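You operate a simulated robot arm through the tools that you are given. There is no shell and no other tool.

You run a simulated two-armed robot. Do the job below in one go: nothing can be reset, and whatever is moved stays where it is left.

Task
Reset the tripped relay board, then press the key under card L1,L4,L9.
Fine: one press; at the cell box, slider to 0, lever off and on again, slider back to RUN; leave the other keys and the plugs.

It is judged by the outcome, as a careful person would: the job done as asked, and still so three seconds after it is handed in. It fails if anything else is knocked over, pushed out of place, dropped, spilled or broken.

Robot
Two 7-joint arms with fingered hands on one trunk that stands fixed in place. Base frame: the origin is at the foot of the trunk, x ahead of it, y to its left, z up. Units: m, rad, N and s.
The left shoulder is at [0.05, 0.214, 0.869], the right one opposite. With the tool pointing down near the work surface each hand reaches from about 0.34 to 0.88 m from the base axis, measured 20 degrees to its own side. Payload 3 kg a hand.
The tool frame of a hand sits at the grasp point between the pads (the TCP): z along the fingers, y along the line on which they close. The tips reach 0.026 m beyond it. The gripper opens to 0.132 m; its body begins 0.073 m behind the TCP. The gripper is a hand of 3 fingers: y runs from the thumb to the fingers, the wrist lies at [0, 0, -0.229] in the tool frame, and closing takes about 1.5 s.
Orientation is told as [roll, pitch, yaw] about the base's x, y, z axes, in that order, counted from this pose: with the fingers straight down and closing along the base's y, the tool's x points along the base's -x, its y along +y and its z along -z.

Tools
- The arms move only by the tool apply_moves. It takes "left_moves", "right_moves" or both (then of equal length, played together; a hand with none holds still); each is a list of rows, each a list of 6 numbers: the shift along the tool's x, y, z in cm, then the turn, a rotation vector about the tool's x, y, z in rad. In form: [[dx, dy, dz, rx, ry, rz], ...]. A call has 1 to 20 rows; each row shifts and turns the commanded pose from where the row before left it, along the tool's axes as they then stand. "left_jaw" and "right_jaw" are, for a hand that has rows, the gripper command, from -1 (shut) to 1 (fully open), values between in proportion, set as the call begins (left out, the last holds). Each row takes 0.2 s and may step no farther than 0.05 m and 0.15 rad from the row before; otherwise, or with a gripper value out of range, the whole call is refused. A pose out of reach is approached as far as the arm can. The call stops where the force on the tool passes 90 N (or 10 N more than at its start, if that is more) or the arm is blocked; 0.2 s more then pass. The fingers move at their own pace (about 0.072 m/s each) and stop on an object; they squeeze with about 22 N. The grip force told is the motor's: it shows also when the fingers shut on nothing. Time passes only in rows, and 0.2 s behind the last, so rows that do not move let the fingers close. It gives the time, the measured TCP pose, the force on the tool (base axes), the opening and the grip force at its end, in the units of the frame above (readings bear some noise), with the torque about the TCP (base axes, N m) and any sound that the robot's microphone picked up.
- Cameras (640 x 400 px; columns grow to the right, rows downward): "scene" is now at [0.0435, -0.0062, 1.5061]; the picture's right is [0.04, -1.00, 0.00], its down [-0.57, -0.02, -0.82] and it looks along [0.82, 0.03, -0.58] (base axes); focal length 364 px, centre (320, 200). "left" rides on the left gripper at [-0.062, 0.003, -0.092] in its tool frame; the picture's right is [-0.05, -1.00, 0.00], its down [0.83, -0.04, -0.56] and it looks along [0.55, -0.03, 0.83] (tool axes); focal length 230 px, centre (320, 200). "right" rides on the right gripper at [0.062, 0.003, -0.092] in its tool frame; the picture's right is [-0.05, 1.00, 0.00], its down [-0.83, -0.04, -0.56] and it looks along [-0.55, -0.03, 0.83] (tool axes); focal length 230 px, centre (320, 200). There is no depth. A picture from a camera that has moved, and an enlarged one, comes with that camera's place and axes in the base frame and with its lens. The place of the scene camera against the robot may be out by one fixed shift of up to 0.012 m in any direction.
- grab_frame(camera): a new picture of that camera. The clock stands still meanwhile.
- curl_fingers(finger1, finger2, thumb_bend, hand): sets how far each is bent, from 0 (flat) to 1 (curled in); at 0.3 the hand is open as for a grip, at 0.7 the pads meet at the TCP. One left out holds its place. A second passes; each finger stops where it meets its share of the squeeze, and holds until it gets a number again. A gripper value or a shape takes the hand back. It gives what a move gives, with no picture; readings hold the bend of each and the force on the fingers (four entries, about 0 where the hand has none), thumb and palm.
- set_grasp(shape, hand): the hand has 3 fingers and takes this shape, open, in about a second: jaw (thumb against the fingers, like two jaws); tri (thumb and two fingers); tip (a fingertip pinch); poke (one finger out to press); point (the index stretched); flat (the hand flat); cup (the hand cupped); fist (a fist). The gripper value then closes the fingers along that shape, each until it touches; the sizes above hold for jaw. It gives what a move gives, with no picture.
- pan_tilt(pan, tilt): turns the head with the scene camera to pan (to the left, within 1.501 rad either way) and tilt (down, from -0.506 to 1.204), counted from straight ahead of the robot. It gives what a move gives.
- inspect(camera, box): a new picture of the part [left, top, right, bottom] of that camera's present view, enlarged. The clock stands still meanwhile.
- hand_in(): hands the job in; it is judged then, once.

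Places have to be worked out from the pictures, the camera data and where the tool is seen. Open the grippers and draw the arms clear of the work before you hand the job in, unless the task says otherwise.

The tools are called after ">>>" as a command line: name --argument value ..., lists and objects as JSON in quotes. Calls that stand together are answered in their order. apply_moves: Moves the arms, as the interface text tells. Its arguments: {"type":"object","properties":{"left_moves":{"type":"array"},"left_jaw":{"type":"number"},"right_moves":{"type":"array"},"right_jaw":{"type":"number"}},"required":[]} The other tools are called the same way: set_grasp (shape, hand) gives the hand a shape; curl_fingers (finger1, finger2, thumb_bend, hand) moves the fingers one by one; pan_tilt (pan, tilt) turns the head that bears the scene camera; grab_frame (camera) takes a picture; inspect (camera, box) takes an enlarged picture of a part of a camera's view; hand_in () hands the job in.

At the start:

```text
clock: 0.0
left_eef_pos: [0.413, 0.1435, 1.2473]
left_tcp_rot: [-0.002, 0.0, 0.002]
left_wrist_force: [0.7, -0.2, 0.0]
left_torque: [-0.03, -0.06, 0.0]
left_finger_gap: 0.1321
left_grasp_force: 0.1
left_shape: jaw
left_bend: [0.3, 0.3, 0.3]
left_finger forces: [0.0, 0.0, 0.0, 0.0, 0.0, 0.0]
right_eef_pos: [0.4727, -0.2468, 1.1768]
right_tcp_rot: [-0.001, 0.001, 0.0]
right_wrist_force: [-0.3, 0.0, 0.5]
right_torque: [0.01, -0.02, 0.01]
right_finger_gap: 0.132
right_grasp_force: 0.1
right_shape: jaw
right_bend: [0.3, 0.3, 0.3]
right_finger forces: [0.0, 0.0, 0.0, 0.0, 0.0, 0.1]
head pan, tilt (commanded): [0.04, 0.613]
```

scene: 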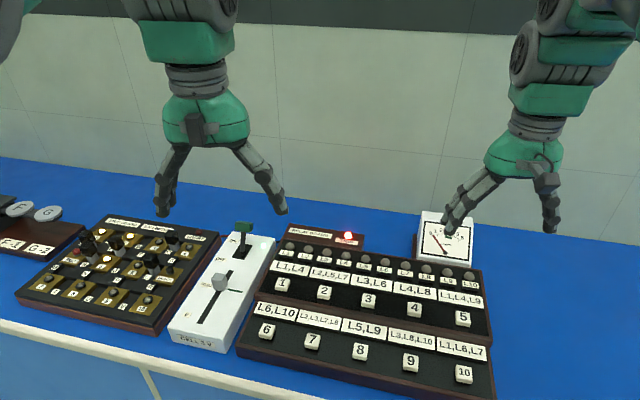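
right: 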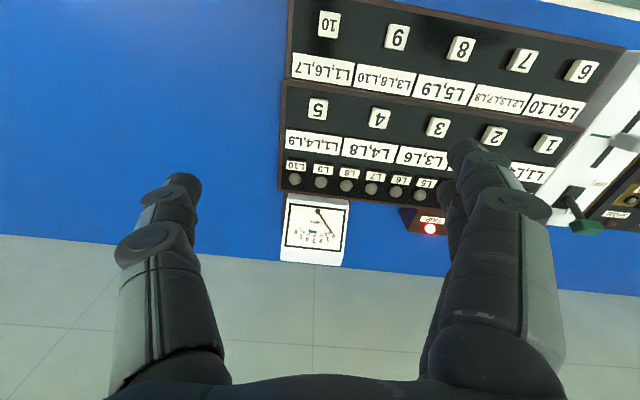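
left: 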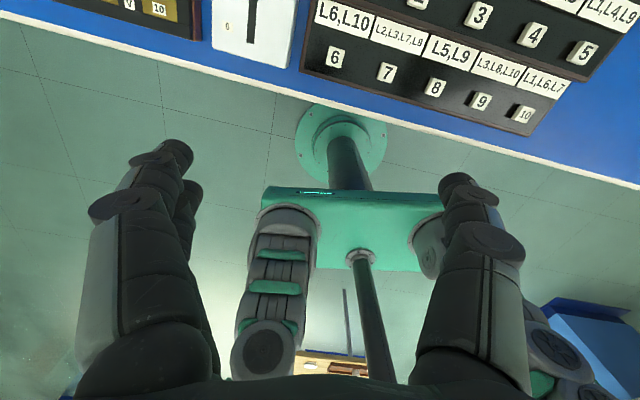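

I see a cell box (white) with a slider and a green lever, a key board with keys 1–10, and a red lamp on the relay board. First I enlarge the scene to read the labels and geometry.

>>> inspect --camera "scene" --box '[160, 210, 300, 360]'

>>> inspect --camera "scene" --box '[230, 210, 510, 400]'

>>> inspect --camera "scene" --box '[0, 180, 230, 340]'

```text
2.67 times, centred on (230, 285) of scene
camera zoom: at [0.0435, -0.0062, 1.5061], right [0.04, -1.0, 0.0], down [-0.57, -0.02, -0.82], along [0.82, 0.03, -0.58], focal length 971 px, centre (560, -27)
```

zoom: 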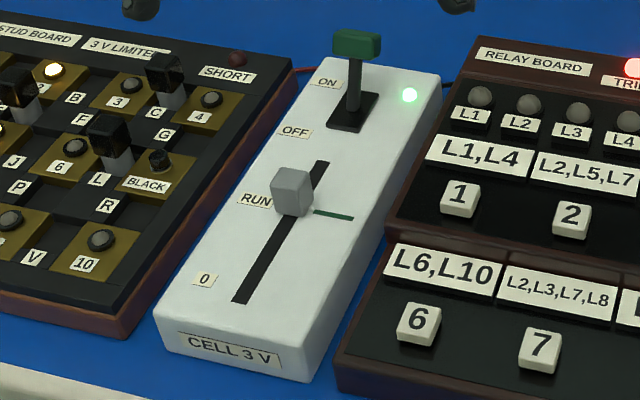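

```text
2.11 times, centred on (370, 305) of scene
camera zoom: at [0.0435, -0.0062, 1.5061], right [0.04, -1.0, 0.0], down [-0.57, -0.02, -0.82], along [0.82, 0.03, -0.58], focal length 766 px, centre (215, -21)
```

zoom: 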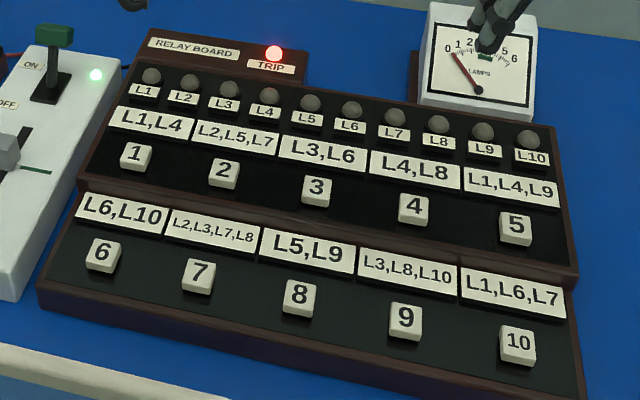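

```text
2.50 times, centred on (115, 260) of scene
camera zoom: at [0.0435, -0.0062, 1.5061], right [0.04, -1.0, 0.0], down [-0.57, -0.02, -0.82], along [0.82, 0.03, -0.58], focal length 910 px, centre (832, 50)
```

zoom: 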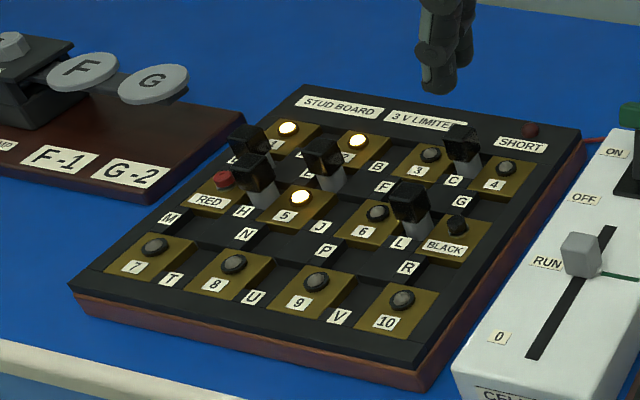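

The card L1,L4,L9 sits above key 5; the slider is at the RUN mark and the lever at ON. By rough triangulation the key tops are at z≈0.94, key 5 near (0.48,-0.25), and the slider near (0.54,0.21). I move both hands to look at closer range.

>>> apply_moves --left_moves '[[-4, 1, 2, 0, 0, 0], [-4, 1, 2, 0, 0, 0], [-4, 1, 2, 0, 0, 0], [-4, 1, 2, 0, 0, 0], [-4, 1, 2, 0, 0, 0], [-4, 1, 2, 0, 0, 0], [0, 0, 0, 0, 0, 0]]' --right_moves '[[1, 0, 2, 0, 0, 0], [1, 0, 2, 0, 0, 0], [1, 0, 2, 0, 0, 0], [1, 0, 2, 0, 0, 0], [1, 0, 2, 0, 0, 0], [0, 0, 0, 0, 0, 0], [0, 0, 0, 0, 0, 0]]'

>>> grab_frame --camera "left"

>>> grab_frame --camera "right"

>>> grab_frame --camera "scene"

```text
clock: 1.6
left_eef_pos: [0.6515, 0.2047, 1.1253]
left_tcp_rot: [0.0, 0.001, -0.001]
left_wrist_force: [-0.1, -0.1, -1.1]
left_torque: [-0.02, -0.01, 0.0]
left_finger_gap: 0.132
left_grasp_force: 0.1
left_shape: jaw
left_bend: [0.3, 0.3, 0.3]
left_finger forces: [0.0, 0.1, 0.1, 0.0, 0.0, 0.1]
right_eef_pos: [0.4224, -0.2467, 1.0775]
right_tcp_rot: [0.001, 0.0, 0.001]
right_wrist_force: [-1.4, -0.2, -0.1]
right_torque: [0.02, -0.01, 0.01]
right_finger_gap: 0.1318
right_grasp_force: 0.1
right_shape: jaw
right_bend: [0.3, 0.3, 0.3]
right_finger forces: [0.1, 0.0, 0.1, 0.0, 0.0, 0.1]
head pan, tilt (commanded): [0.04, 0.613]
```

```text
taken
camera left: at [0.7142, 0.2078, 1.2172], right [0.05, -1.0, 0.0], down [-0.83, -0.04, 0.56], along [-0.55, -0.03, -0.83], focal length 230 px, centre (320, 200)
```

left: 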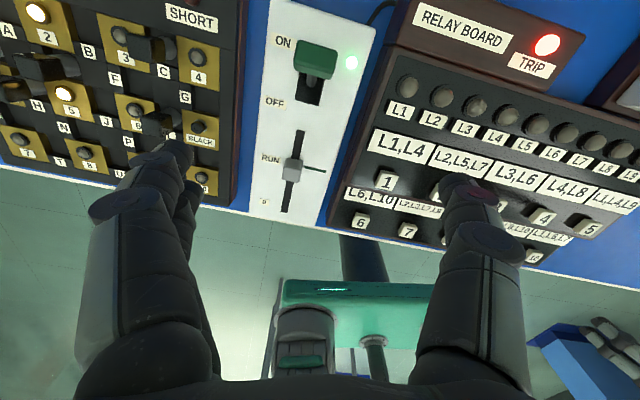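

```text
taken
camera right: at [0.3605, -0.2439, 1.1711], right [0.05, 1.0, 0.0], down [0.83, -0.04, 0.56], along [0.56, -0.03, -0.83], focal length 230 px, centre (320, 200)
```

right: 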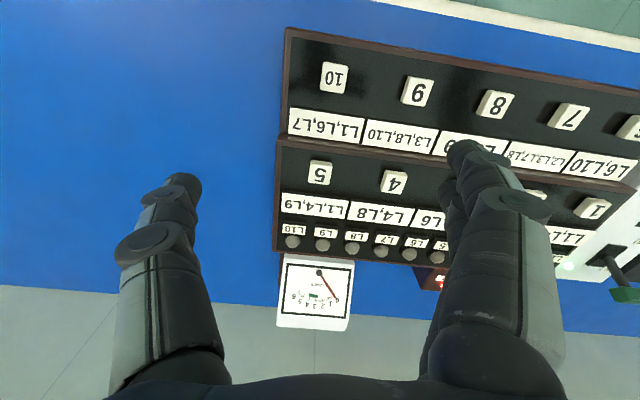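

```text
taken
camera scene: at [0.0435, -0.0062, 1.5061], right [0.04, -1.0, 0.0], down [-0.57, -0.02, -0.82], along [0.82, 0.03, -0.58], focal length 364 px, centre (320, 200)
```

scene: 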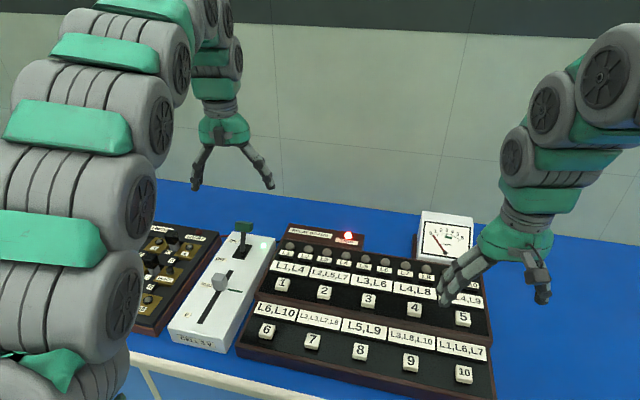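

The left wrist camera now shows the cell box well. I enlarge it for precise features.

>>> inspect --camera "left" --box '[230, 0, 390, 220]'

>>> inspect --camera "right" --box '[270, 140, 430, 260]'

```text
1.82 times, centred on (310, 110) of left
camera zoom: at [0.7142, 0.2078, 1.2172], right [0.05, -1.0, 0.0], down [-0.83, -0.04, 0.56], along [-0.55, -0.03, -0.83], focal length 418 px, centre (338, 364)
```

zoom: 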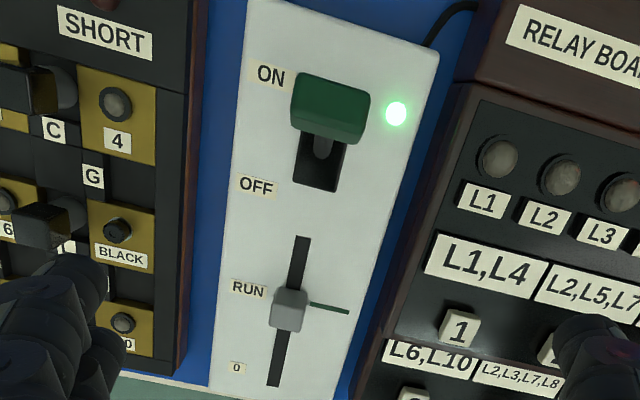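

```text
3.33 times, centred on (350, 200) of right
camera zoom: at [0.3605, -0.2439, 1.1711], right [0.05, 1.0, 0.0], down [0.83, -0.04, 0.56], along [0.56, -0.03, -0.83], focal length 767 px, centre (220, 200)
```

zoom: 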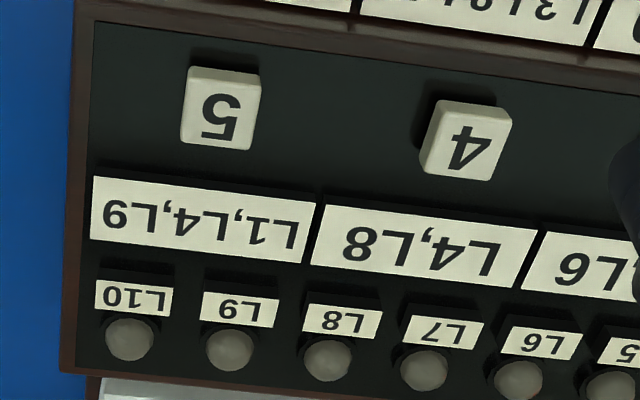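

Box top is at z≈0.90; the slot runs from about (0.476,0.256) to (0.616,0.231), yaw ≈ -0.177; RUN is at slot x≈0.566 and 0 at x≈0.488. I bring the left hand above the knob, aligned with the slot and half closed.

>>> apply_moves --left_moves '[[2.85, 1.19, 2.7, 0, 0, 0], [2.85, 1.19, 2.7, 0, 0, 0], [2.85, 1.19, 2.7, 0, 0, 0], [0, 0, 0, 0, 0, 0.0885], [0, 0, 0, 0, 0, 0.0885], [0, 0, 0, 0, 0, 0]]' --left_jaw 0.1

>>> grab_frame --camera "left"

>>> grab_frame --camera "scene"

```text
clock: 3.0
left_eef_pos: [0.5656, 0.2408, 1.0456]
left_tcp_rot: [-0.001, 0.0, -0.178]
left_wrist_force: [0.3, 0.4, -0.6]
left_torque: [-0.02, 0.0, -0.02]
left_finger_gap: 0.0731
left_grasp_force: 0.0
left_shape: jaw
left_bend: [0.72, 0.72, 0.7]
left_finger forces: [0.1, 0.0, 0.1, 0.1, 0.1, 0.0]
right_eef_pos: [0.4224, -0.247, 1.0769]
right_tcp_rot: [-0.002, 0.0, 0.0]
right_wrist_force: [-0.4, -0.4, 0.1]
right_torque: [-0.01, 0.02, -0.02]
right_finger_gap: 0.1319
right_grasp_force: 0.0
right_shape: jaw
right_bend: [0.3, 0.3, 0.3]
right_finger forces: [0.1, 0.0, 0.1, 0.0, 0.0, 0.0]
head pan, tilt (commanded): [0.04, 0.613]
```

```text
taken
camera left: at [0.6286, 0.2321, 1.137], right [-0.13, -0.99, 0.0], down [-0.82, 0.1, 0.56], along [-0.55, 0.07, -0.83], focal length 230 px, centre (320, 200)
```

left: 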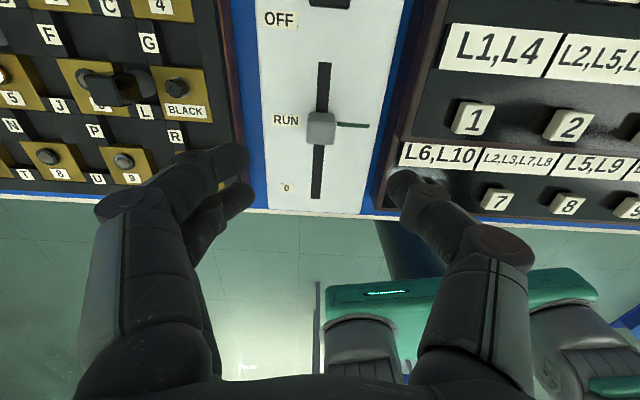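

```text
taken
camera scene: at [0.0435, -0.0062, 1.5061], right [0.04, -1.0, 0.0], down [-0.57, -0.02, -0.82], along [0.82, 0.03, -0.58], focal length 364 px, centre (320, 200)
```

scene: 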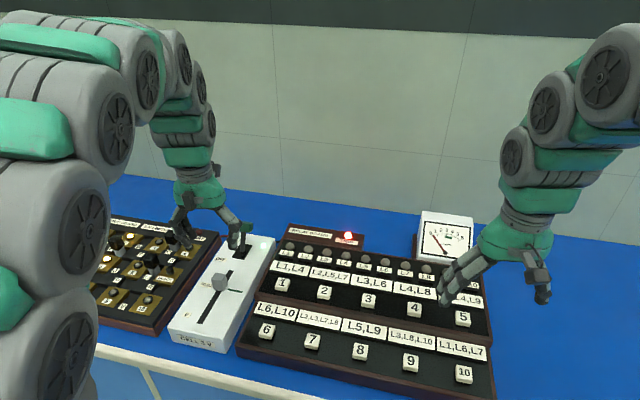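

The slot lines up with the hand and the knob sits within about 2 mm of the TCP axis. I descend to TCP z≈0.942 and check the clearance before gripping.

>>> apply_moves --left_moves '[[0.2, -0.2, 3.5, 0, 0, 0], [0, 0, 3.5, 0, 0, 0], [0, 0, 2.2, 0, 0, 0], [0, 0, 1.2, 0, 0, 0], [0, 0, 0, 0, 0, 0]]'

>>> grab_frame --camera "left"

>>> inspect --camera "scene" --box '[150, 200, 310, 360]'

```text
clock: 4.2
left_eef_pos: [0.5639, 0.2371, 0.9413]
left_tcp_rot: [-0.001, 0.0, -0.176]
left_wrist_force: [0.0, 0.2, 0.0]
left_torque: [-0.03, -0.01, 0.03]
left_finger_gap: 0.0731
left_grasp_force: 0.1
left_shape: jaw
left_bend: [0.72, 0.72, 0.7]
left_finger forces: [0.0, 0.0, 0.1, 0.0, 0.0, 0.1]
right_eef_pos: [0.4233, -0.2469, 1.0781]
right_tcp_rot: [-0.001, 0.0, -0.001]
right_wrist_force: [0.3, 0.8, 0.3]
right_torque: [0.04, -0.01, -0.03]
right_finger_gap: 0.132
right_grasp_force: 0.0
right_shape: jaw
right_bend: [0.3, 0.3, 0.3]
right_finger forces: [0.0, 0.0, 0.1, 0.0, 0.0, 0.0]
head pan, tilt (commanded): [0.04, 0.613]
```

```text
taken
camera left: at [0.6267, 0.2303, 1.0325], right [-0.12, -0.99, 0.0], down [-0.83, 0.1, 0.56], along [-0.55, 0.07, -0.83], focal length 230 px, centre (320, 200)
```

left: 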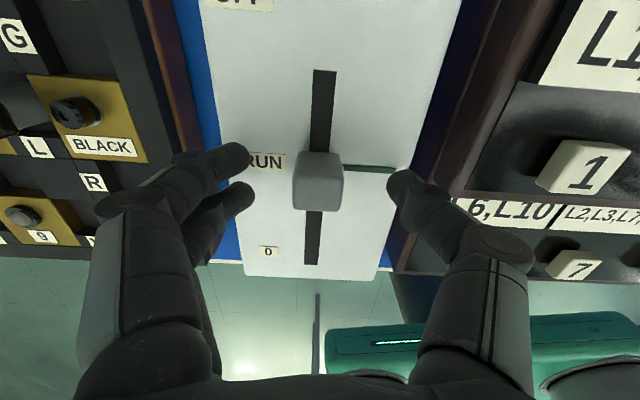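

```text
2.50 times, centred on (230, 280) of scene
camera zoom: at [0.0435, -0.0062, 1.5061], right [0.04, -1.0, 0.0], down [-0.57, -0.02, -0.82], along [0.82, 0.03, -0.58], focal length 910 px, centre (545, 0)
```

zoom: 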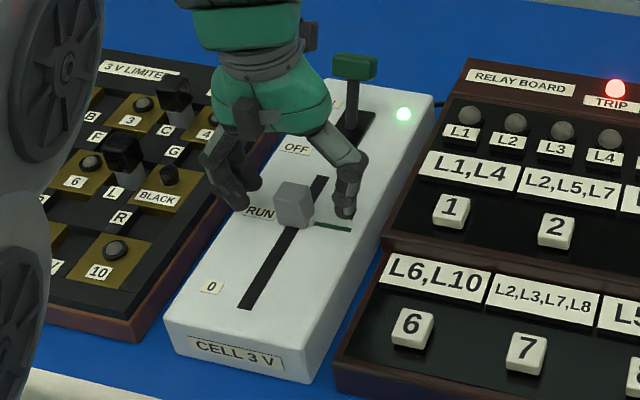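

The knob is centred between the fingers and the RUN line is at tool x≈0. I enlarge the view to judge the knob's height before closing.

>>> inspect --camera "left" --box '[230, 100, 410, 280]'

>>> inspect --camera "scene" --box '[190, 240, 270, 310]'

```text
2.22 times, centred on (320, 190) of left
camera zoom: at [0.6267, 0.2303, 1.0325], right [-0.12, -0.99, 0.0], down [-0.83, 0.1, 0.56], along [-0.55, 0.07, -0.83], focal length 511 px, centre (320, 222)
```

zoom: 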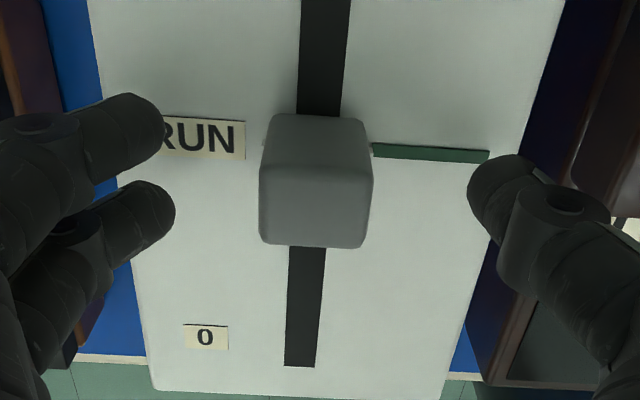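

```text
5.71 times, centred on (230, 275) of scene
camera zoom: at [0.0435, -0.0062, 1.5061], right [0.04, -1.0, 0.0], down [-0.57, -0.02, -0.82], along [0.82, 0.03, -0.58], focal length 2080 px, centre (834, -229)
```

zoom: 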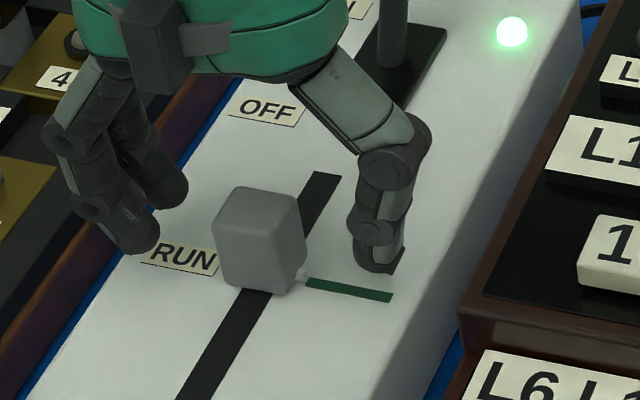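

The knob is about 0.028 wide, its top at z≈0.935, and centred on the hand. I lower 7 mm and close on it.

>>> apply_moves --left_moves '[[0, 0, 0.7, 0, 0, 0], [0, 0, 0, 0, 0, 0]]'

>>> apply_moves --left_moves '[[0, 0, 0, 0, 0, 0], [0, 0, 0, 0, 0, 0], [0, 0, 0, 0, 0, 0], [0, 0, 0, 0, 0, 0]]' --left_jaw -0.7

>>> inspect --camera "left" --box '[230, 100, 410, 280]'

>>> inspect --camera "scene" --box '[190, 240, 270, 310]'

```text
clock: 4.8
left_eef_pos: [0.563, 0.2378, 0.934]
left_tcp_rot: [-0.002, -0.001, -0.177]
left_wrist_force: [-0.3, 0.0, -0.2]
left_torque: [0.02, 0.01, 0.0]
left_finger_gap: 0.0734
left_grasp_force: 0.1
left_shape: jaw
left_bend: [0.72, 0.72, 0.7]
left_finger forces: [0.0, 0.0, 0.1, 0.1, 0.1, 0.0]
right_eef_pos: [0.4221, -0.2463, 1.0772]
right_tcp_rot: [-0.001, 0.0, -0.001]
right_wrist_force: [0.4, 0.7, -0.4]
right_torque: [0.0, 0.0, 0.02]
right_finger_gap: 0.1317
right_grasp_force: 0.2
right_shape: jaw
right_bend: [0.3, 0.3, 0.3]
right_finger forces: [0.1, 0.0, 0.0, 0.0, 0.0, 0.1]
head pan, tilt (commanded): [0.04, 0.613]
```

```text
clock: 5.8
left_eef_pos: [0.5639, 0.2384, 0.934]
left_tcp_rot: [0.001, 0.001, -0.177]
left_wrist_force: [1.0, -0.6, -2.9]
left_torque: [0.01, -0.01, -0.02]
left_finger_gap: 0.0206
left_grasp_force: 22.0
left_shape: jaw
left_bend: [0.73, 0.73, 0.7]
left_finger forces: [9.9, 9.6, 0.0, 0.0, 19.4, 0.0]
right_eef_pos: [0.422, -0.2476, 1.0771]
right_tcp_rot: [0.001, -0.001, -0.001]
right_wrist_force: [0.5, 0.5, 0.2]
right_torque: [0.01, -0.01, 0.0]
right_finger_gap: 0.1318
right_grasp_force: 0.0
right_shape: jaw
right_bend: [0.3, 0.3, 0.3]
right_finger forces: [0.1, 0.0, 0.0, 0.1, 0.0, 0.0]
head pan, tilt (commanded): [0.04, 0.613]
```

```text
2.22 times, centred on (320, 190) of left
camera zoom: at [0.6268, 0.2306, 1.0255], right [-0.12, -0.99, 0.0], down [-0.83, 0.1, 0.56], along [-0.55, 0.07, -0.83], focal length 511 px, centre (320, 222)
```

zoom: 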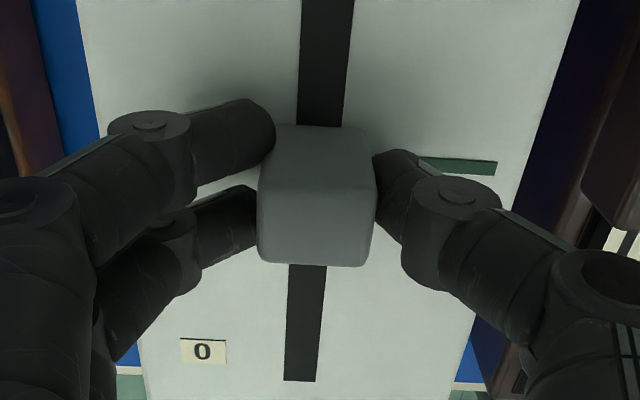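

```text
5.71 times, centred on (230, 275) of scene
camera zoom: at [0.0436, -0.0062, 1.5061], right [0.04, -1.0, 0.0], down [-0.57, -0.02, -0.82], along [0.82, 0.03, -0.58], focal length 2080 px, centre (834, -229)
```

zoom: 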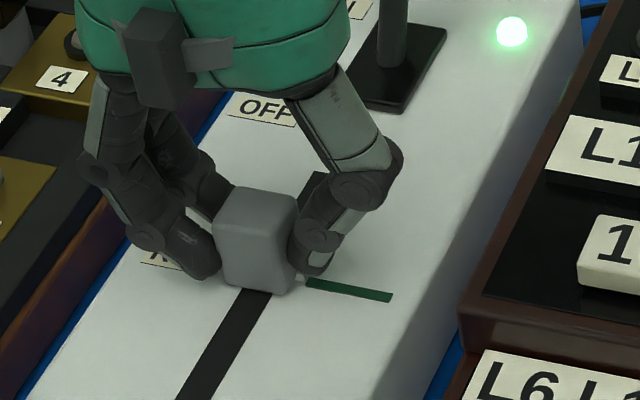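

The knob is firmly held (10/10/19 N) and the pointer is still on the green line. I slide it along tool +x towards 0, about 7.8 cm.

>>> apply_moves --left_moves '[[1.0, 0, 0, 0, 0, 0], [1.5, 0, 0, 0, 0, 0], [1.5, 0, 0, 0, 0, 0], [1.5, 0, 0, 0, 0, 0], [1.5, 0, 0, 0, 0, 0], [0.8, 0, 0, 0, 0, 0], [0, 0, 0, 0, 0, 0]]'

>>> grab_frame --camera "left"

>>> inspect --camera "scene" --box '[160, 210, 300, 360]'

```text
clock: 7.4
left_eef_pos: [0.4874, 0.2516, 0.935]
left_tcp_rot: [0.001, -0.003, -0.18]
left_wrist_force: [2.7, 9.5, -4.0]
left_torque: [0.23, -0.08, -0.06]
left_finger_gap: 0.02
left_grasp_force: 21.6
left_shape: jaw
left_bend: [0.72, 0.72, 0.7]
left_finger forces: [13.0, 12.7, 0.0, 0.0, 16.8, 0.1]
right_eef_pos: [0.4229, -0.247, 1.0775]
right_tcp_rot: [0.0, 0.0, 0.0]
right_wrist_force: [0.1, -1.4, 0.2]
right_torque: [0.01, 0.01, -0.01]
right_finger_gap: 0.1318
right_grasp_force: 0.1
right_shape: jaw
right_bend: [0.3, 0.3, 0.3]
right_finger forces: [0.1, 0.1, 0.1, 0.0, 0.1, 0.1]
head pan, tilt (commanded): [0.04, 0.613]
```

```text
taken
camera left: at [0.5496, 0.2443, 1.0259], right [-0.12, -0.99, 0.0], down [-0.83, 0.1, 0.55], along [-0.55, 0.07, -0.83], focal length 230 px, centre (320, 200)
```

left: 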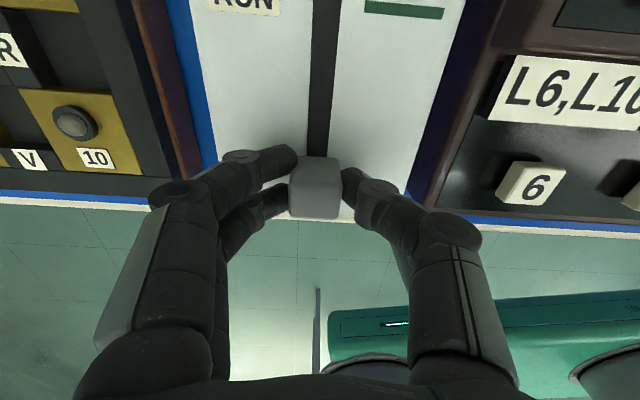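

```text
2.67 times, centred on (230, 285) of scene
camera zoom: at [0.0436, -0.0061, 1.5061], right [0.04, -1.0, 0.0], down [-0.57, -0.02, -0.82], along [0.82, 0.03, -0.58], focal length 971 px, centre (560, -27)
```

zoom: 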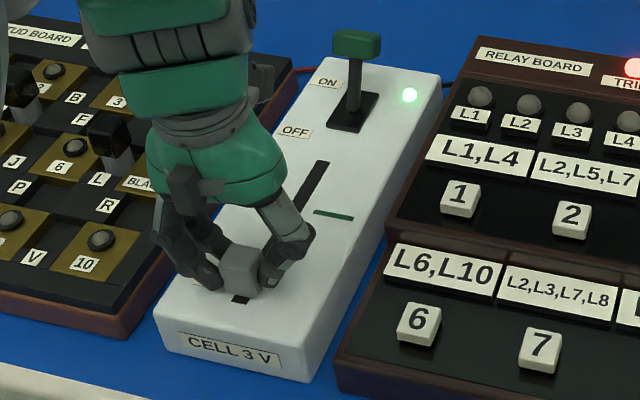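

The slider has moved ~7.7 cm with a mild lateral load (9.5 N in +y). I shift 1 mm sideways to relieve it and edge a few mm further to feel for the 0 stop.

>>> apply_moves --left_moves '[[0.1, 0.1, 0, 0, 0, 0], [0.2, 0, 0, 0, 0, 0], [0, 0, 0, 0, 0, 0]]'

>>> inspect --camera "left" --box '[230, 100, 410, 280]'

>>> inspect --camera "scene" --box '[180, 260, 260, 350]'

```text
clock: 8.2
left_eef_pos: [0.4861, 0.2518, 0.935]
left_tcp_rot: [0.0, -0.001, -0.176]
left_wrist_force: [9.2, -1.3, -6.2]
left_torque: [0.02, -0.18, -0.08]
left_finger_gap: 0.0196
left_grasp_force: 22.1
left_shape: jaw
left_bend: [0.72, 0.72, 0.7]
left_finger forces: [10.8, 10.0, 0.0, 0.1, 20.3, 0.0]
right_eef_pos: [0.4218, -0.2468, 1.0767]
right_tcp_rot: [0.0, 0.001, 0.0]
right_wrist_force: [0.6, 1.3, 0.1]
right_torque: [0.02, -0.01, 0.0]
right_finger_gap: 0.1319
right_grasp_force: 0.0
right_shape: jaw
right_bend: [0.3, 0.3, 0.3]
right_finger forces: [0.0, 0.1, 0.0, 0.0, 0.0, 0.0]
head pan, tilt (commanded): [0.04, 0.613]
```

```text
2.22 times, centred on (320, 190) of left
camera zoom: at [0.5475, 0.2455, 1.0262], right [-0.12, -0.99, 0.0], down [-0.83, 0.1, 0.55], along [-0.55, 0.07, -0.83], focal length 511 px, centre (320, 222)
```

zoom: 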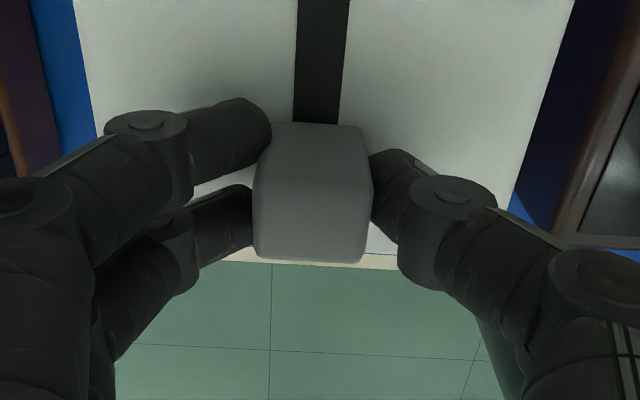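

```text
4.44 times, centred on (220, 305) of scene
camera zoom: at [0.0438, -0.0062, 1.5061], right [0.04, -1.0, 0.0], down [-0.58, -0.02, -0.82], along [0.82, 0.03, -0.58], focal length 1618 px, centre (764, -267)
```

zoom: 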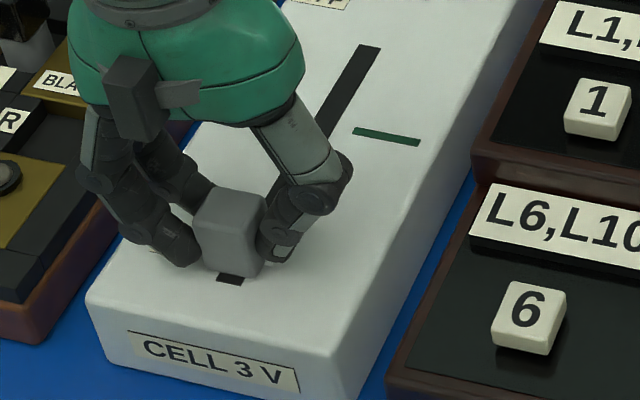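

The x force rose to 9 N while it moved only ~1 mm of 3, which suggests the end stop. I push 3 mm more to confirm.

>>> apply_moves --left_moves '[[0.2, 0, 0, 0, 0, 0], [0.2, 0, 0, 0, 0, 0], [0, 0, 0, 0, 0, 0]]'

>>> inspect --camera "scene" --box '[180, 260, 260, 350]'

```text
clock: 9.0
left_eef_pos: [0.4813, 0.2543, 0.9351]
left_tcp_rot: [0.001, -0.002, -0.176]
left_wrist_force: [25.5, -5.7, -1.1]
left_torque: [-0.06, -0.43, 0.12]
left_finger_gap: 0.0192
left_grasp_force: 22.3
left_shape: jaw
left_bend: [0.72, 0.73, 0.7]
left_finger forces: [10.9, 7.1, 0.0, 0.0, 21.1, 0.0]
right_eef_pos: [0.4227, -0.2456, 1.0776]
right_tcp_rot: [0.0, 0.0, -0.002]
right_wrist_force: [0.8, 0.6, -0.1]
right_torque: [0.0, 0.0, 0.01]
right_finger_gap: 0.1319
right_grasp_force: 0.1
right_shape: jaw
right_bend: [0.3, 0.3, 0.3]
right_finger forces: [0.0, 0.0, 0.1, 0.0, 0.0, 0.0]
head pan, tilt (commanded): [0.04, 0.613]
```

```text
4.44 times, centred on (220, 305) of scene
camera zoom: at [0.0439, -0.0063, 1.506], right [0.04, -1.0, 0.0], down [-0.58, -0.02, -0.82], along [0.82, 0.03, -0.58], focal length 1618 px, centre (764, -267)
```

zoom: 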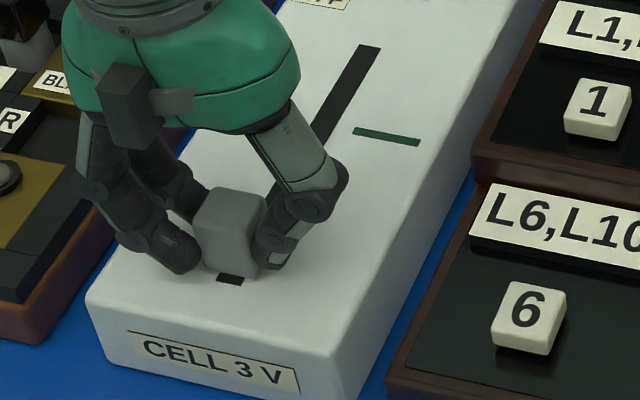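

The knob is stopped at 0 (force rising, no motion); the box itself hasn't moved. I release the knob, then raise the hand.

>>> apply_moves --left_moves '[[0, 0, 0, 0, 0, 0], [0, 0, 0, 0, 0, 0], [0, 0, 0, 0, 0, 0], [0, 0, -3.5, 0, 0, 0], [0, 0, -4, 0, 0, 0], [0, 0, -4, 0, 0, 0], [0, 0, 0, 0, 0, 0]]' --left_jaw 0.1

>>> inspect --camera "scene" --box '[160, 210, 300, 360]'

>>> grab_frame --camera "left"

```text
clock: 10.6
left_eef_pos: [0.4797, 0.2533, 1.0507]
left_tcp_rot: [0.0, 0.0, -0.176]
left_wrist_force: [-0.3, -1.2, -0.4]
left_torque: [0.04, 0.02, 0.01]
left_finger_gap: 0.0721
left_grasp_force: 0.0
left_shape: jaw
left_bend: [0.72, 0.72, 0.7]
left_finger forces: [0.0, 0.0, 0.0, 0.1, 0.1, 0.1]
right_eef_pos: [0.4219, -0.2471, 1.0777]
right_tcp_rot: [0.0, 0.0, 0.0]
right_wrist_force: [0.3, -0.7, 0.4]
right_torque: [-0.02, 0.0, 0.0]
right_finger_gap: 0.1318
right_grasp_force: 0.1
right_shape: jaw
right_bend: [0.3, 0.3, 0.3]
right_finger forces: [0.1, 0.0, 0.1, 0.0, 0.0, 0.0]
head pan, tilt (commanded): [0.04, 0.613]
```

```text
2.67 times, centred on (230, 285) of scene
camera zoom: at [0.0435, -0.0062, 1.5061], right [0.04, -1.0, 0.0], down [-0.57, -0.02, -0.82], along [0.82, 0.03, -0.58], focal length 971 px, centre (560, -27)
```

zoom: 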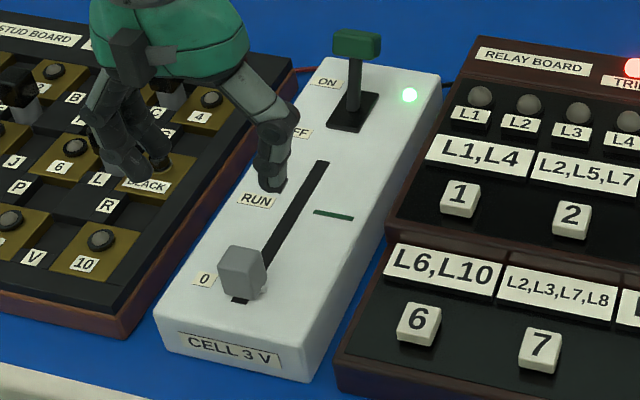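

```text
taken
camera left: at [0.543, 0.2468, 1.1407], right [-0.12, -0.99, 0.0], down [-0.82, 0.1, 0.56], along [-0.55, 0.07, -0.83], focal length 230 px, centre (320, 200)
```

left: 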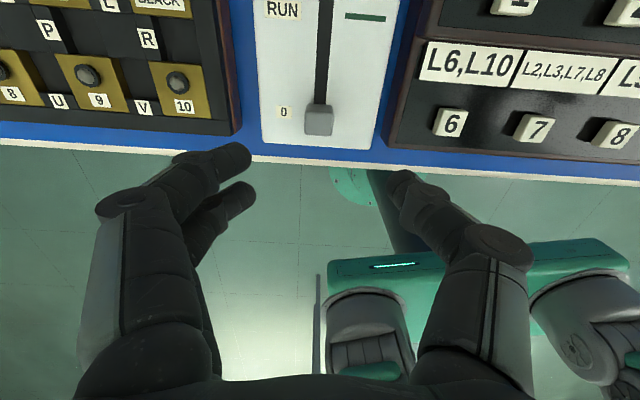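

The slider now stands at 0. Next I close the left fingers into a blunt peg and carry them over the lever to its far side, looking back at the handle.

>>> apply_moves --left_moves '[[-4.7, 0, -0.5, 0, 0, 0], [-4.7, 0, -0.5, 0, 0, 0], [-4.7, 0, 0, 0, 0, 0], [-4.7, 0, 0, 0, 0, 0], [-4.7, 0, 0, 0, 0, 0], [-4.7, 0, 0, 0, 0, 0], [-0.3, 0, 0, 0, 0, 0], [0, 0, 0, 0, 0, 0]]' --left_jaw -0.85

>>> grab_frame --camera "left"

>>> inspect --camera "scene" --box '[160, 150, 320, 310]'

```text
clock: 12.4
left_eef_pos: [0.7616, 0.203, 1.0621]
left_tcp_rot: [-0.001, 0.002, -0.176]
left_wrist_force: [-0.8, 0.2, -0.3]
left_torque: [-0.03, -0.02, 0.0]
left_finger_gap: 0.0103
left_grasp_force: 0.1
left_shape: jaw
left_bend: [0.71, 0.71, 0.7]
left_finger forces: [0.0, 0.0, 0.0, 0.0, 0.0, 0.0]
right_eef_pos: [0.4228, -0.2472, 1.0768]
right_tcp_rot: [-0.002, 0.0, 0.0]
right_wrist_force: [-0.4, 1.6, 0.2]
right_torque: [0.02, 0.02, 0.0]
right_finger_gap: 0.1319
right_grasp_force: 0.0
right_shape: jaw
right_bend: [0.3, 0.3, 0.3]
right_finger forces: [0.0, 0.0, 0.2, 0.0, 0.0, 0.1]
head pan, tilt (commanded): [0.04, 0.613]
```

```text
taken
camera left: at [0.8234, 0.1964, 1.1518], right [-0.12, -0.99, 0.0], down [-0.83, 0.1, 0.55], along [-0.55, 0.07, -0.83], focal length 230 px, centre (320, 200)
```

left: 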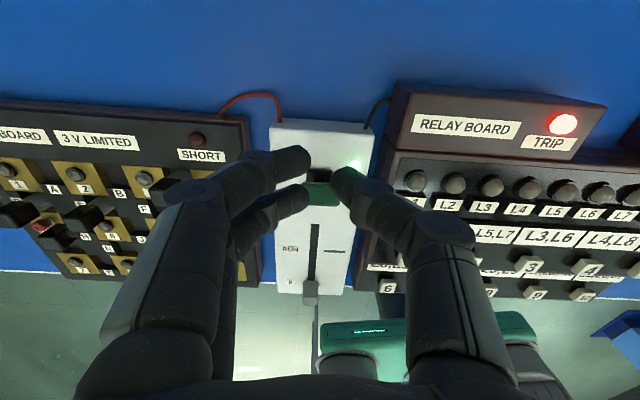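

```text
2.50 times, centred on (240, 230) of scene
camera zoom: at [0.0435, -0.0062, 1.5061], right [0.04, -1.0, 0.0], down [-0.57, -0.02, -0.82], along [0.82, 0.03, -0.58], focal length 910 px, centre (520, 125)
```

zoom: 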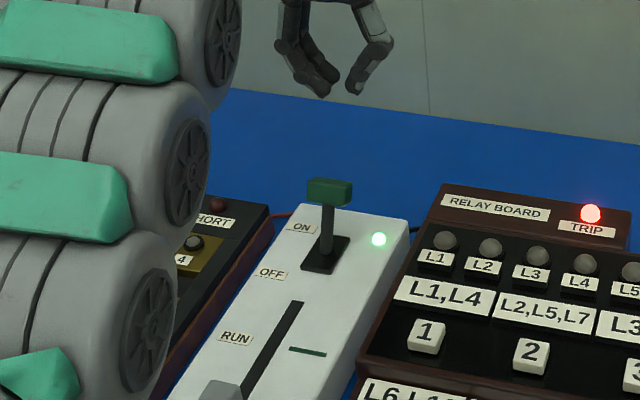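

The handle is about 6 cm toward the robot and ~7 mm to the hand's −y side. I descend on the far side to TCP z≈0.962 (tips ~0.936), centred on the handle.

>>> apply_moves --left_moves '[[0, -0.6, 3.5, 0, 0, 0], [0, 0, 3.5, 0, 0, 0], [0, 0, 2.0, 0, 0, 0], [0, 0, 1.0, 0, 0, 0], [0, 0, 0, 0, 0, 0]]'

>>> grab_frame --camera "left"

>>> inspect --camera "scene" --box '[190, 190, 310, 310]'

```text
clock: 13.6
left_eef_pos: [0.7595, 0.198, 0.9609]
left_tcp_rot: [-0.002, 0.001, -0.176]
left_wrist_force: [1.1, 0.7, -0.9]
left_torque: [0.01, -0.01, 0.01]
left_finger_gap: 0.0103
left_grasp_force: 0.1
left_shape: jaw
left_bend: [0.71, 0.71, 0.7]
left_finger forces: [0.0, 0.1, 0.0, 0.0, 0.1, 0.1]
right_eef_pos: [0.423, -0.247, 1.0784]
right_tcp_rot: [0.0, 0.0, 0.0]
right_wrist_force: [0.9, 0.1, 0.4]
right_torque: [-0.03, 0.01, -0.02]
right_finger_gap: 0.1318
right_grasp_force: 0.0
right_shape: jaw
right_bend: [0.3, 0.3, 0.3]
right_finger forces: [0.0, 0.1, 0.0, 0.0, 0.1, 0.0]
head pan, tilt (commanded): [0.04, 0.613]
```

```text
taken
camera left: at [0.8225, 0.1904, 1.051], right [-0.12, -0.99, 0.0], down [-0.83, 0.1, 0.56], along [-0.55, 0.07, -0.83], focal length 230 px, centre (320, 200)
```

left: 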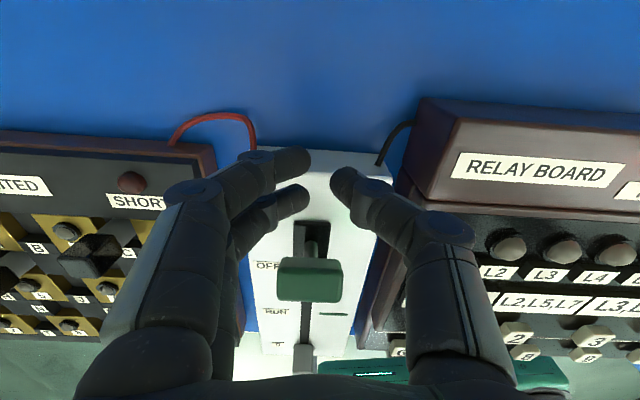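

```text
3.33 times, centred on (250, 250) of scene
camera zoom: at [0.0435, -0.0062, 1.5061], right [0.04, -1.0, 0.0], down [-0.57, -0.02, -0.82], along [0.82, 0.03, -0.58], focal length 1214 px, centre (553, 33)
```

zoom: 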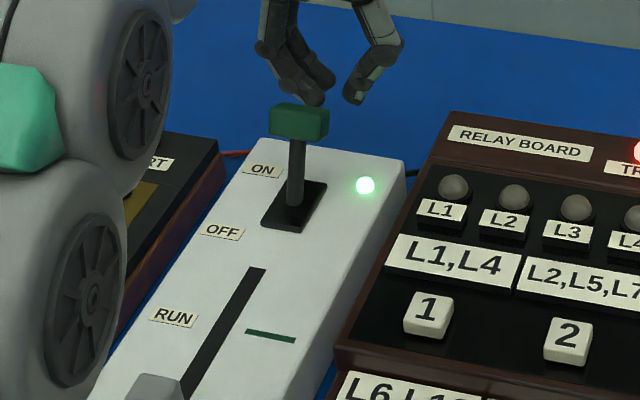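

The peg is behind the handle, which is ~5.5–6.5 cm toward the robot at z≈0.96. I sweep toward the robot in small steps and watch the force.

>>> apply_moves --left_moves '[[1.5, 0, 0, 0, 0, 0], [1.5, 0, 0, 0, 0, 0], [1.0, 0, 0, 0, 0, 0], [1.0, 0, 0, 0, 0, 0], [0, 0, 0, 0, 0, 0]]'

>>> grab_frame --camera "left"

>>> inspect --camera "scene" --box '[190, 190, 310, 310]'

```text
clock: 14.8
left_eef_pos: [0.7109, 0.2062, 0.96]
left_tcp_rot: [0.002, -0.001, -0.177]
left_wrist_force: [0.4, -0.7, 1.1]
left_torque: [-0.01, 0.03, 0.0]
left_finger_gap: 0.0103
left_grasp_force: 0.2
left_shape: jaw
left_bend: [0.71, 0.71, 0.7]
left_finger forces: [0.0, 0.5, 0.0, 0.0, 0.1, 0.0]
right_eef_pos: [0.422, -0.2479, 1.0774]
right_tcp_rot: [0.0, 0.001, -0.002]
right_wrist_force: [0.7, -0.2, 0.3]
right_torque: [0.0, -0.07, 0.02]
right_finger_gap: 0.132
right_grasp_force: 0.0
right_shape: jaw
right_bend: [0.3, 0.3, 0.3]
right_finger forces: [0.0, 0.1, 0.1, 0.0, 0.1, 0.0]
head pan, tilt (commanded): [0.04, 0.613]
```

```text
taken
camera left: at [0.7732, 0.1988, 1.0505], right [-0.12, -0.99, 0.0], down [-0.82, 0.1, 0.56], along [-0.55, 0.07, -0.83], focal length 230 px, centre (320, 200)
```

left: 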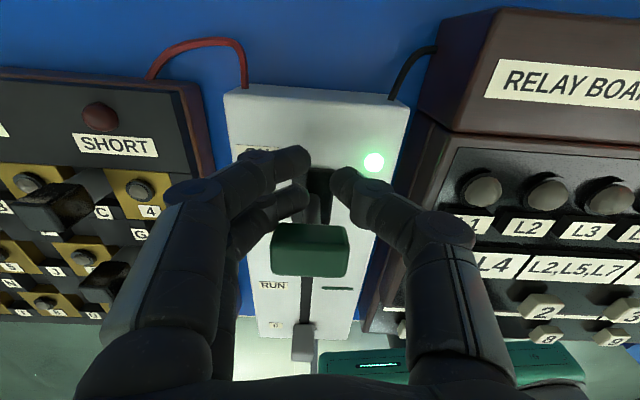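

```text
3.33 times, centred on (250, 250) of scene
camera zoom: at [0.0435, -0.0062, 1.5061], right [0.04, -1.0, 0.0], down [-0.57, -0.02, -0.82], along [0.82, 0.03, -0.58], focal length 1214 px, centre (553, 33)
```

zoom: 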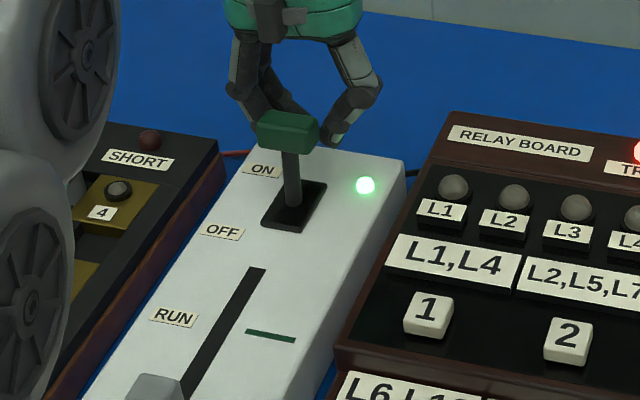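

Contact is light and the lever has begun to swing. I continue the sweep.

>>> apply_moves --left_moves '[[1.0, 0, 0, 0, 0, 0], [1.0, 0, 0, 0, 0, 0], [1.0, 0, 0, 0, 0, 0], [0, 0, 0, 0, 0, 0]]'

>>> inspect --camera "scene" --box '[190, 190, 310, 310]'

>>> grab_frame --camera "left"

```text
clock: 15.8
left_eef_pos: [0.6821, 0.2117, 0.9603]
left_tcp_rot: [-0.002, -0.002, -0.178]
left_wrist_force: [2.3, -0.1, -0.1]
left_torque: [0.01, -0.02, -0.08]
left_finger_gap: 0.0104
left_grasp_force: 0.0
left_shape: jaw
left_bend: [0.71, 0.71, 0.7]
left_finger forces: [0.0, 3.1, 0.0, 0.0, 0.0, 0.1]
right_eef_pos: [0.4221, -0.2469, 1.0773]
right_tcp_rot: [-0.001, 0.002, 0.0]
right_wrist_force: [0.7, 0.8, 0.9]
right_torque: [-0.01, 0.02, 0.01]
right_finger_gap: 0.1317
right_grasp_force: 0.0
right_shape: jaw
right_bend: [0.3, 0.3, 0.3]
right_finger forces: [0.0, 0.0, 0.0, 0.1, 0.0, 0.0]
head pan, tilt (commanded): [0.04, 0.613]
```

```text
3.33 times, centred on (250, 250) of scene
camera zoom: at [0.0436, -0.0062, 1.5061], right [0.04, -1.0, 0.0], down [-0.57, -0.02, -0.82], along [0.82, 0.03, -0.58], focal length 1214 px, centre (553, 33)
```

zoom: 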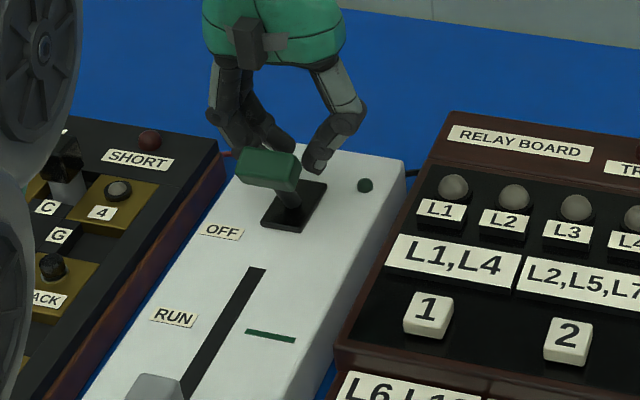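

```text
taken
camera left: at [0.744, 0.2048, 1.0509], right [-0.12, -0.99, 0.0], down [-0.83, 0.1, 0.55], along [-0.55, 0.07, -0.83], focal length 230 px, centre (320, 200)
```

left: 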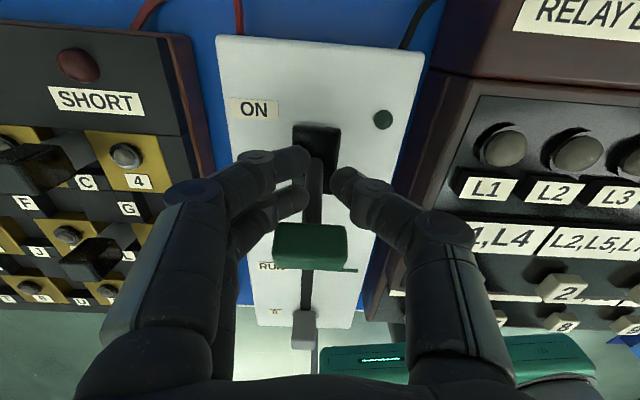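

The cell's green light has gone out. I push a bit further to make sure the lever seats fully at OFF.

>>> apply_moves --left_moves '[[0.7, 0, 0, 0, 0, 0], [0.7, 0, 0, 0, 0, 0], [0, 0, 0, 0, 0, 0]]'

>>> grab_frame --camera "scene"

>>> inspect --camera "scene" --box '[190, 190, 310, 310]'

```text
clock: 16.6
left_eef_pos: [0.6684, 0.2156, 0.9613]
left_tcp_rot: [-0.001, 0.001, -0.177]
left_wrist_force: [25.4, 1.1, -8.8]
left_torque: [-0.12, -0.31, -0.1]
left_finger_gap: 0.0107
left_grasp_force: 0.0
left_shape: jaw
left_bend: [0.71, 0.68, 0.7]
left_finger forces: [0.0, 10.9, 0.0, 0.1, 12.2, 0.0]
right_eef_pos: [0.4225, -0.2466, 1.0772]
right_tcp_rot: [0.0, 0.0, 0.001]
right_wrist_force: [-0.1, 0.5, -0.5]
right_torque: [-0.02, 0.0, 0.04]
right_finger_gap: 0.132
right_grasp_force: 0.1
right_shape: jaw
right_bend: [0.3, 0.3, 0.3]
right_finger forces: [0.1, 0.0, 0.0, 0.0, 0.1, 0.0]
head pan, tilt (commanded): [0.04, 0.613]
```

```text
taken
camera scene: at [0.0441, -0.0062, 1.506], right [0.04, -1.0, 0.0], down [-0.58, -0.02, -0.82], along [0.82, 0.03, -0.58], focal length 364 px, centre (320, 200)
```

scene: 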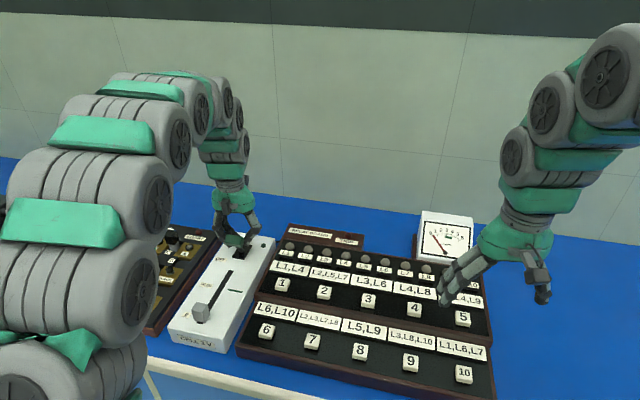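

```text
3.33 times, centred on (250, 250) of scene
camera zoom: at [0.0441, -0.0062, 1.506], right [0.04, -1.0, 0.0], down [-0.58, -0.02, -0.82], along [0.82, 0.03, -0.58], focal length 1214 px, centre (553, 33)
```

zoom: 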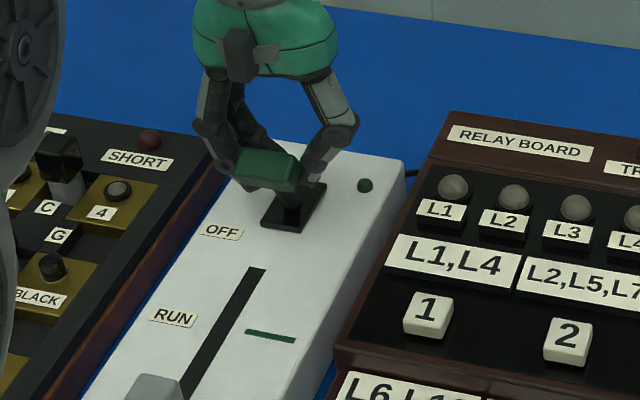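

The lever is seated at OFF (25 N at its stop) and the TRIP lamp is out. I back off away from the handle and check that the lever stays.

>>> apply_moves --left_moves '[[-1.0, 0, 0, 0, 0, 0], [-1.0, 0, 0, 0, 0, 0], [-1.0, 0, 0, 0, 0, 0], [0, 0, 0, 0, 0, 0]]'

>>> inspect --camera "scene" --box '[190, 190, 310, 310]'

>>> grab_frame --camera "left"

```text
clock: 17.6
left_eef_pos: [0.6971, 0.2101, 0.9605]
left_tcp_rot: [-0.001, -0.001, -0.175]
left_wrist_force: [-0.8, 3.4, -4.4]
left_torque: [-0.05, -0.01, -0.06]
left_finger_gap: 0.0104
left_grasp_force: 0.1
left_shape: jaw
left_bend: [0.71, 0.7, 0.7]
left_finger forces: [0.0, 4.7, 0.0, 0.0, 0.1, 0.0]
right_eef_pos: [0.4225, -0.2472, 1.076]
right_tcp_rot: [0.0, 0.001, 0.0]
right_wrist_force: [-0.2, -0.2, 0.7]
right_torque: [0.0, 0.02, -0.02]
right_finger_gap: 0.132
right_grasp_force: 0.0
right_shape: jaw
right_bend: [0.3, 0.3, 0.3]
right_finger forces: [0.0, 0.1, 0.0, 0.0, 0.1, 0.0]
head pan, tilt (commanded): [0.04, 0.613]
```

```text
3.33 times, centred on (250, 250) of scene
camera zoom: at [0.0436, -0.0062, 1.5061], right [0.04, -1.0, 0.0], down [-0.57, -0.02, -0.82], along [0.82, 0.03, -0.58], focal length 1214 px, centre (553, 33)
```

zoom: 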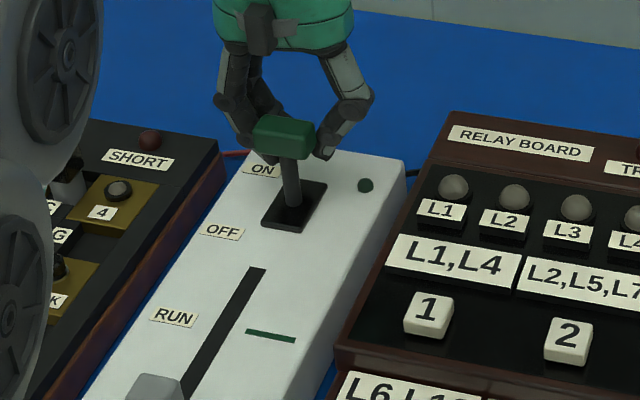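

```text
taken
camera left: at [0.7594, 0.2023, 1.0507], right [-0.12, -0.99, 0.0], down [-0.83, 0.1, 0.56], along [-0.55, 0.07, -0.83], focal length 230 px, centre (320, 200)
```

left: 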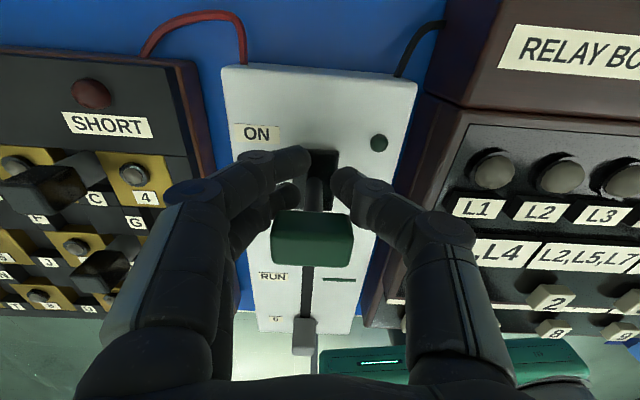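

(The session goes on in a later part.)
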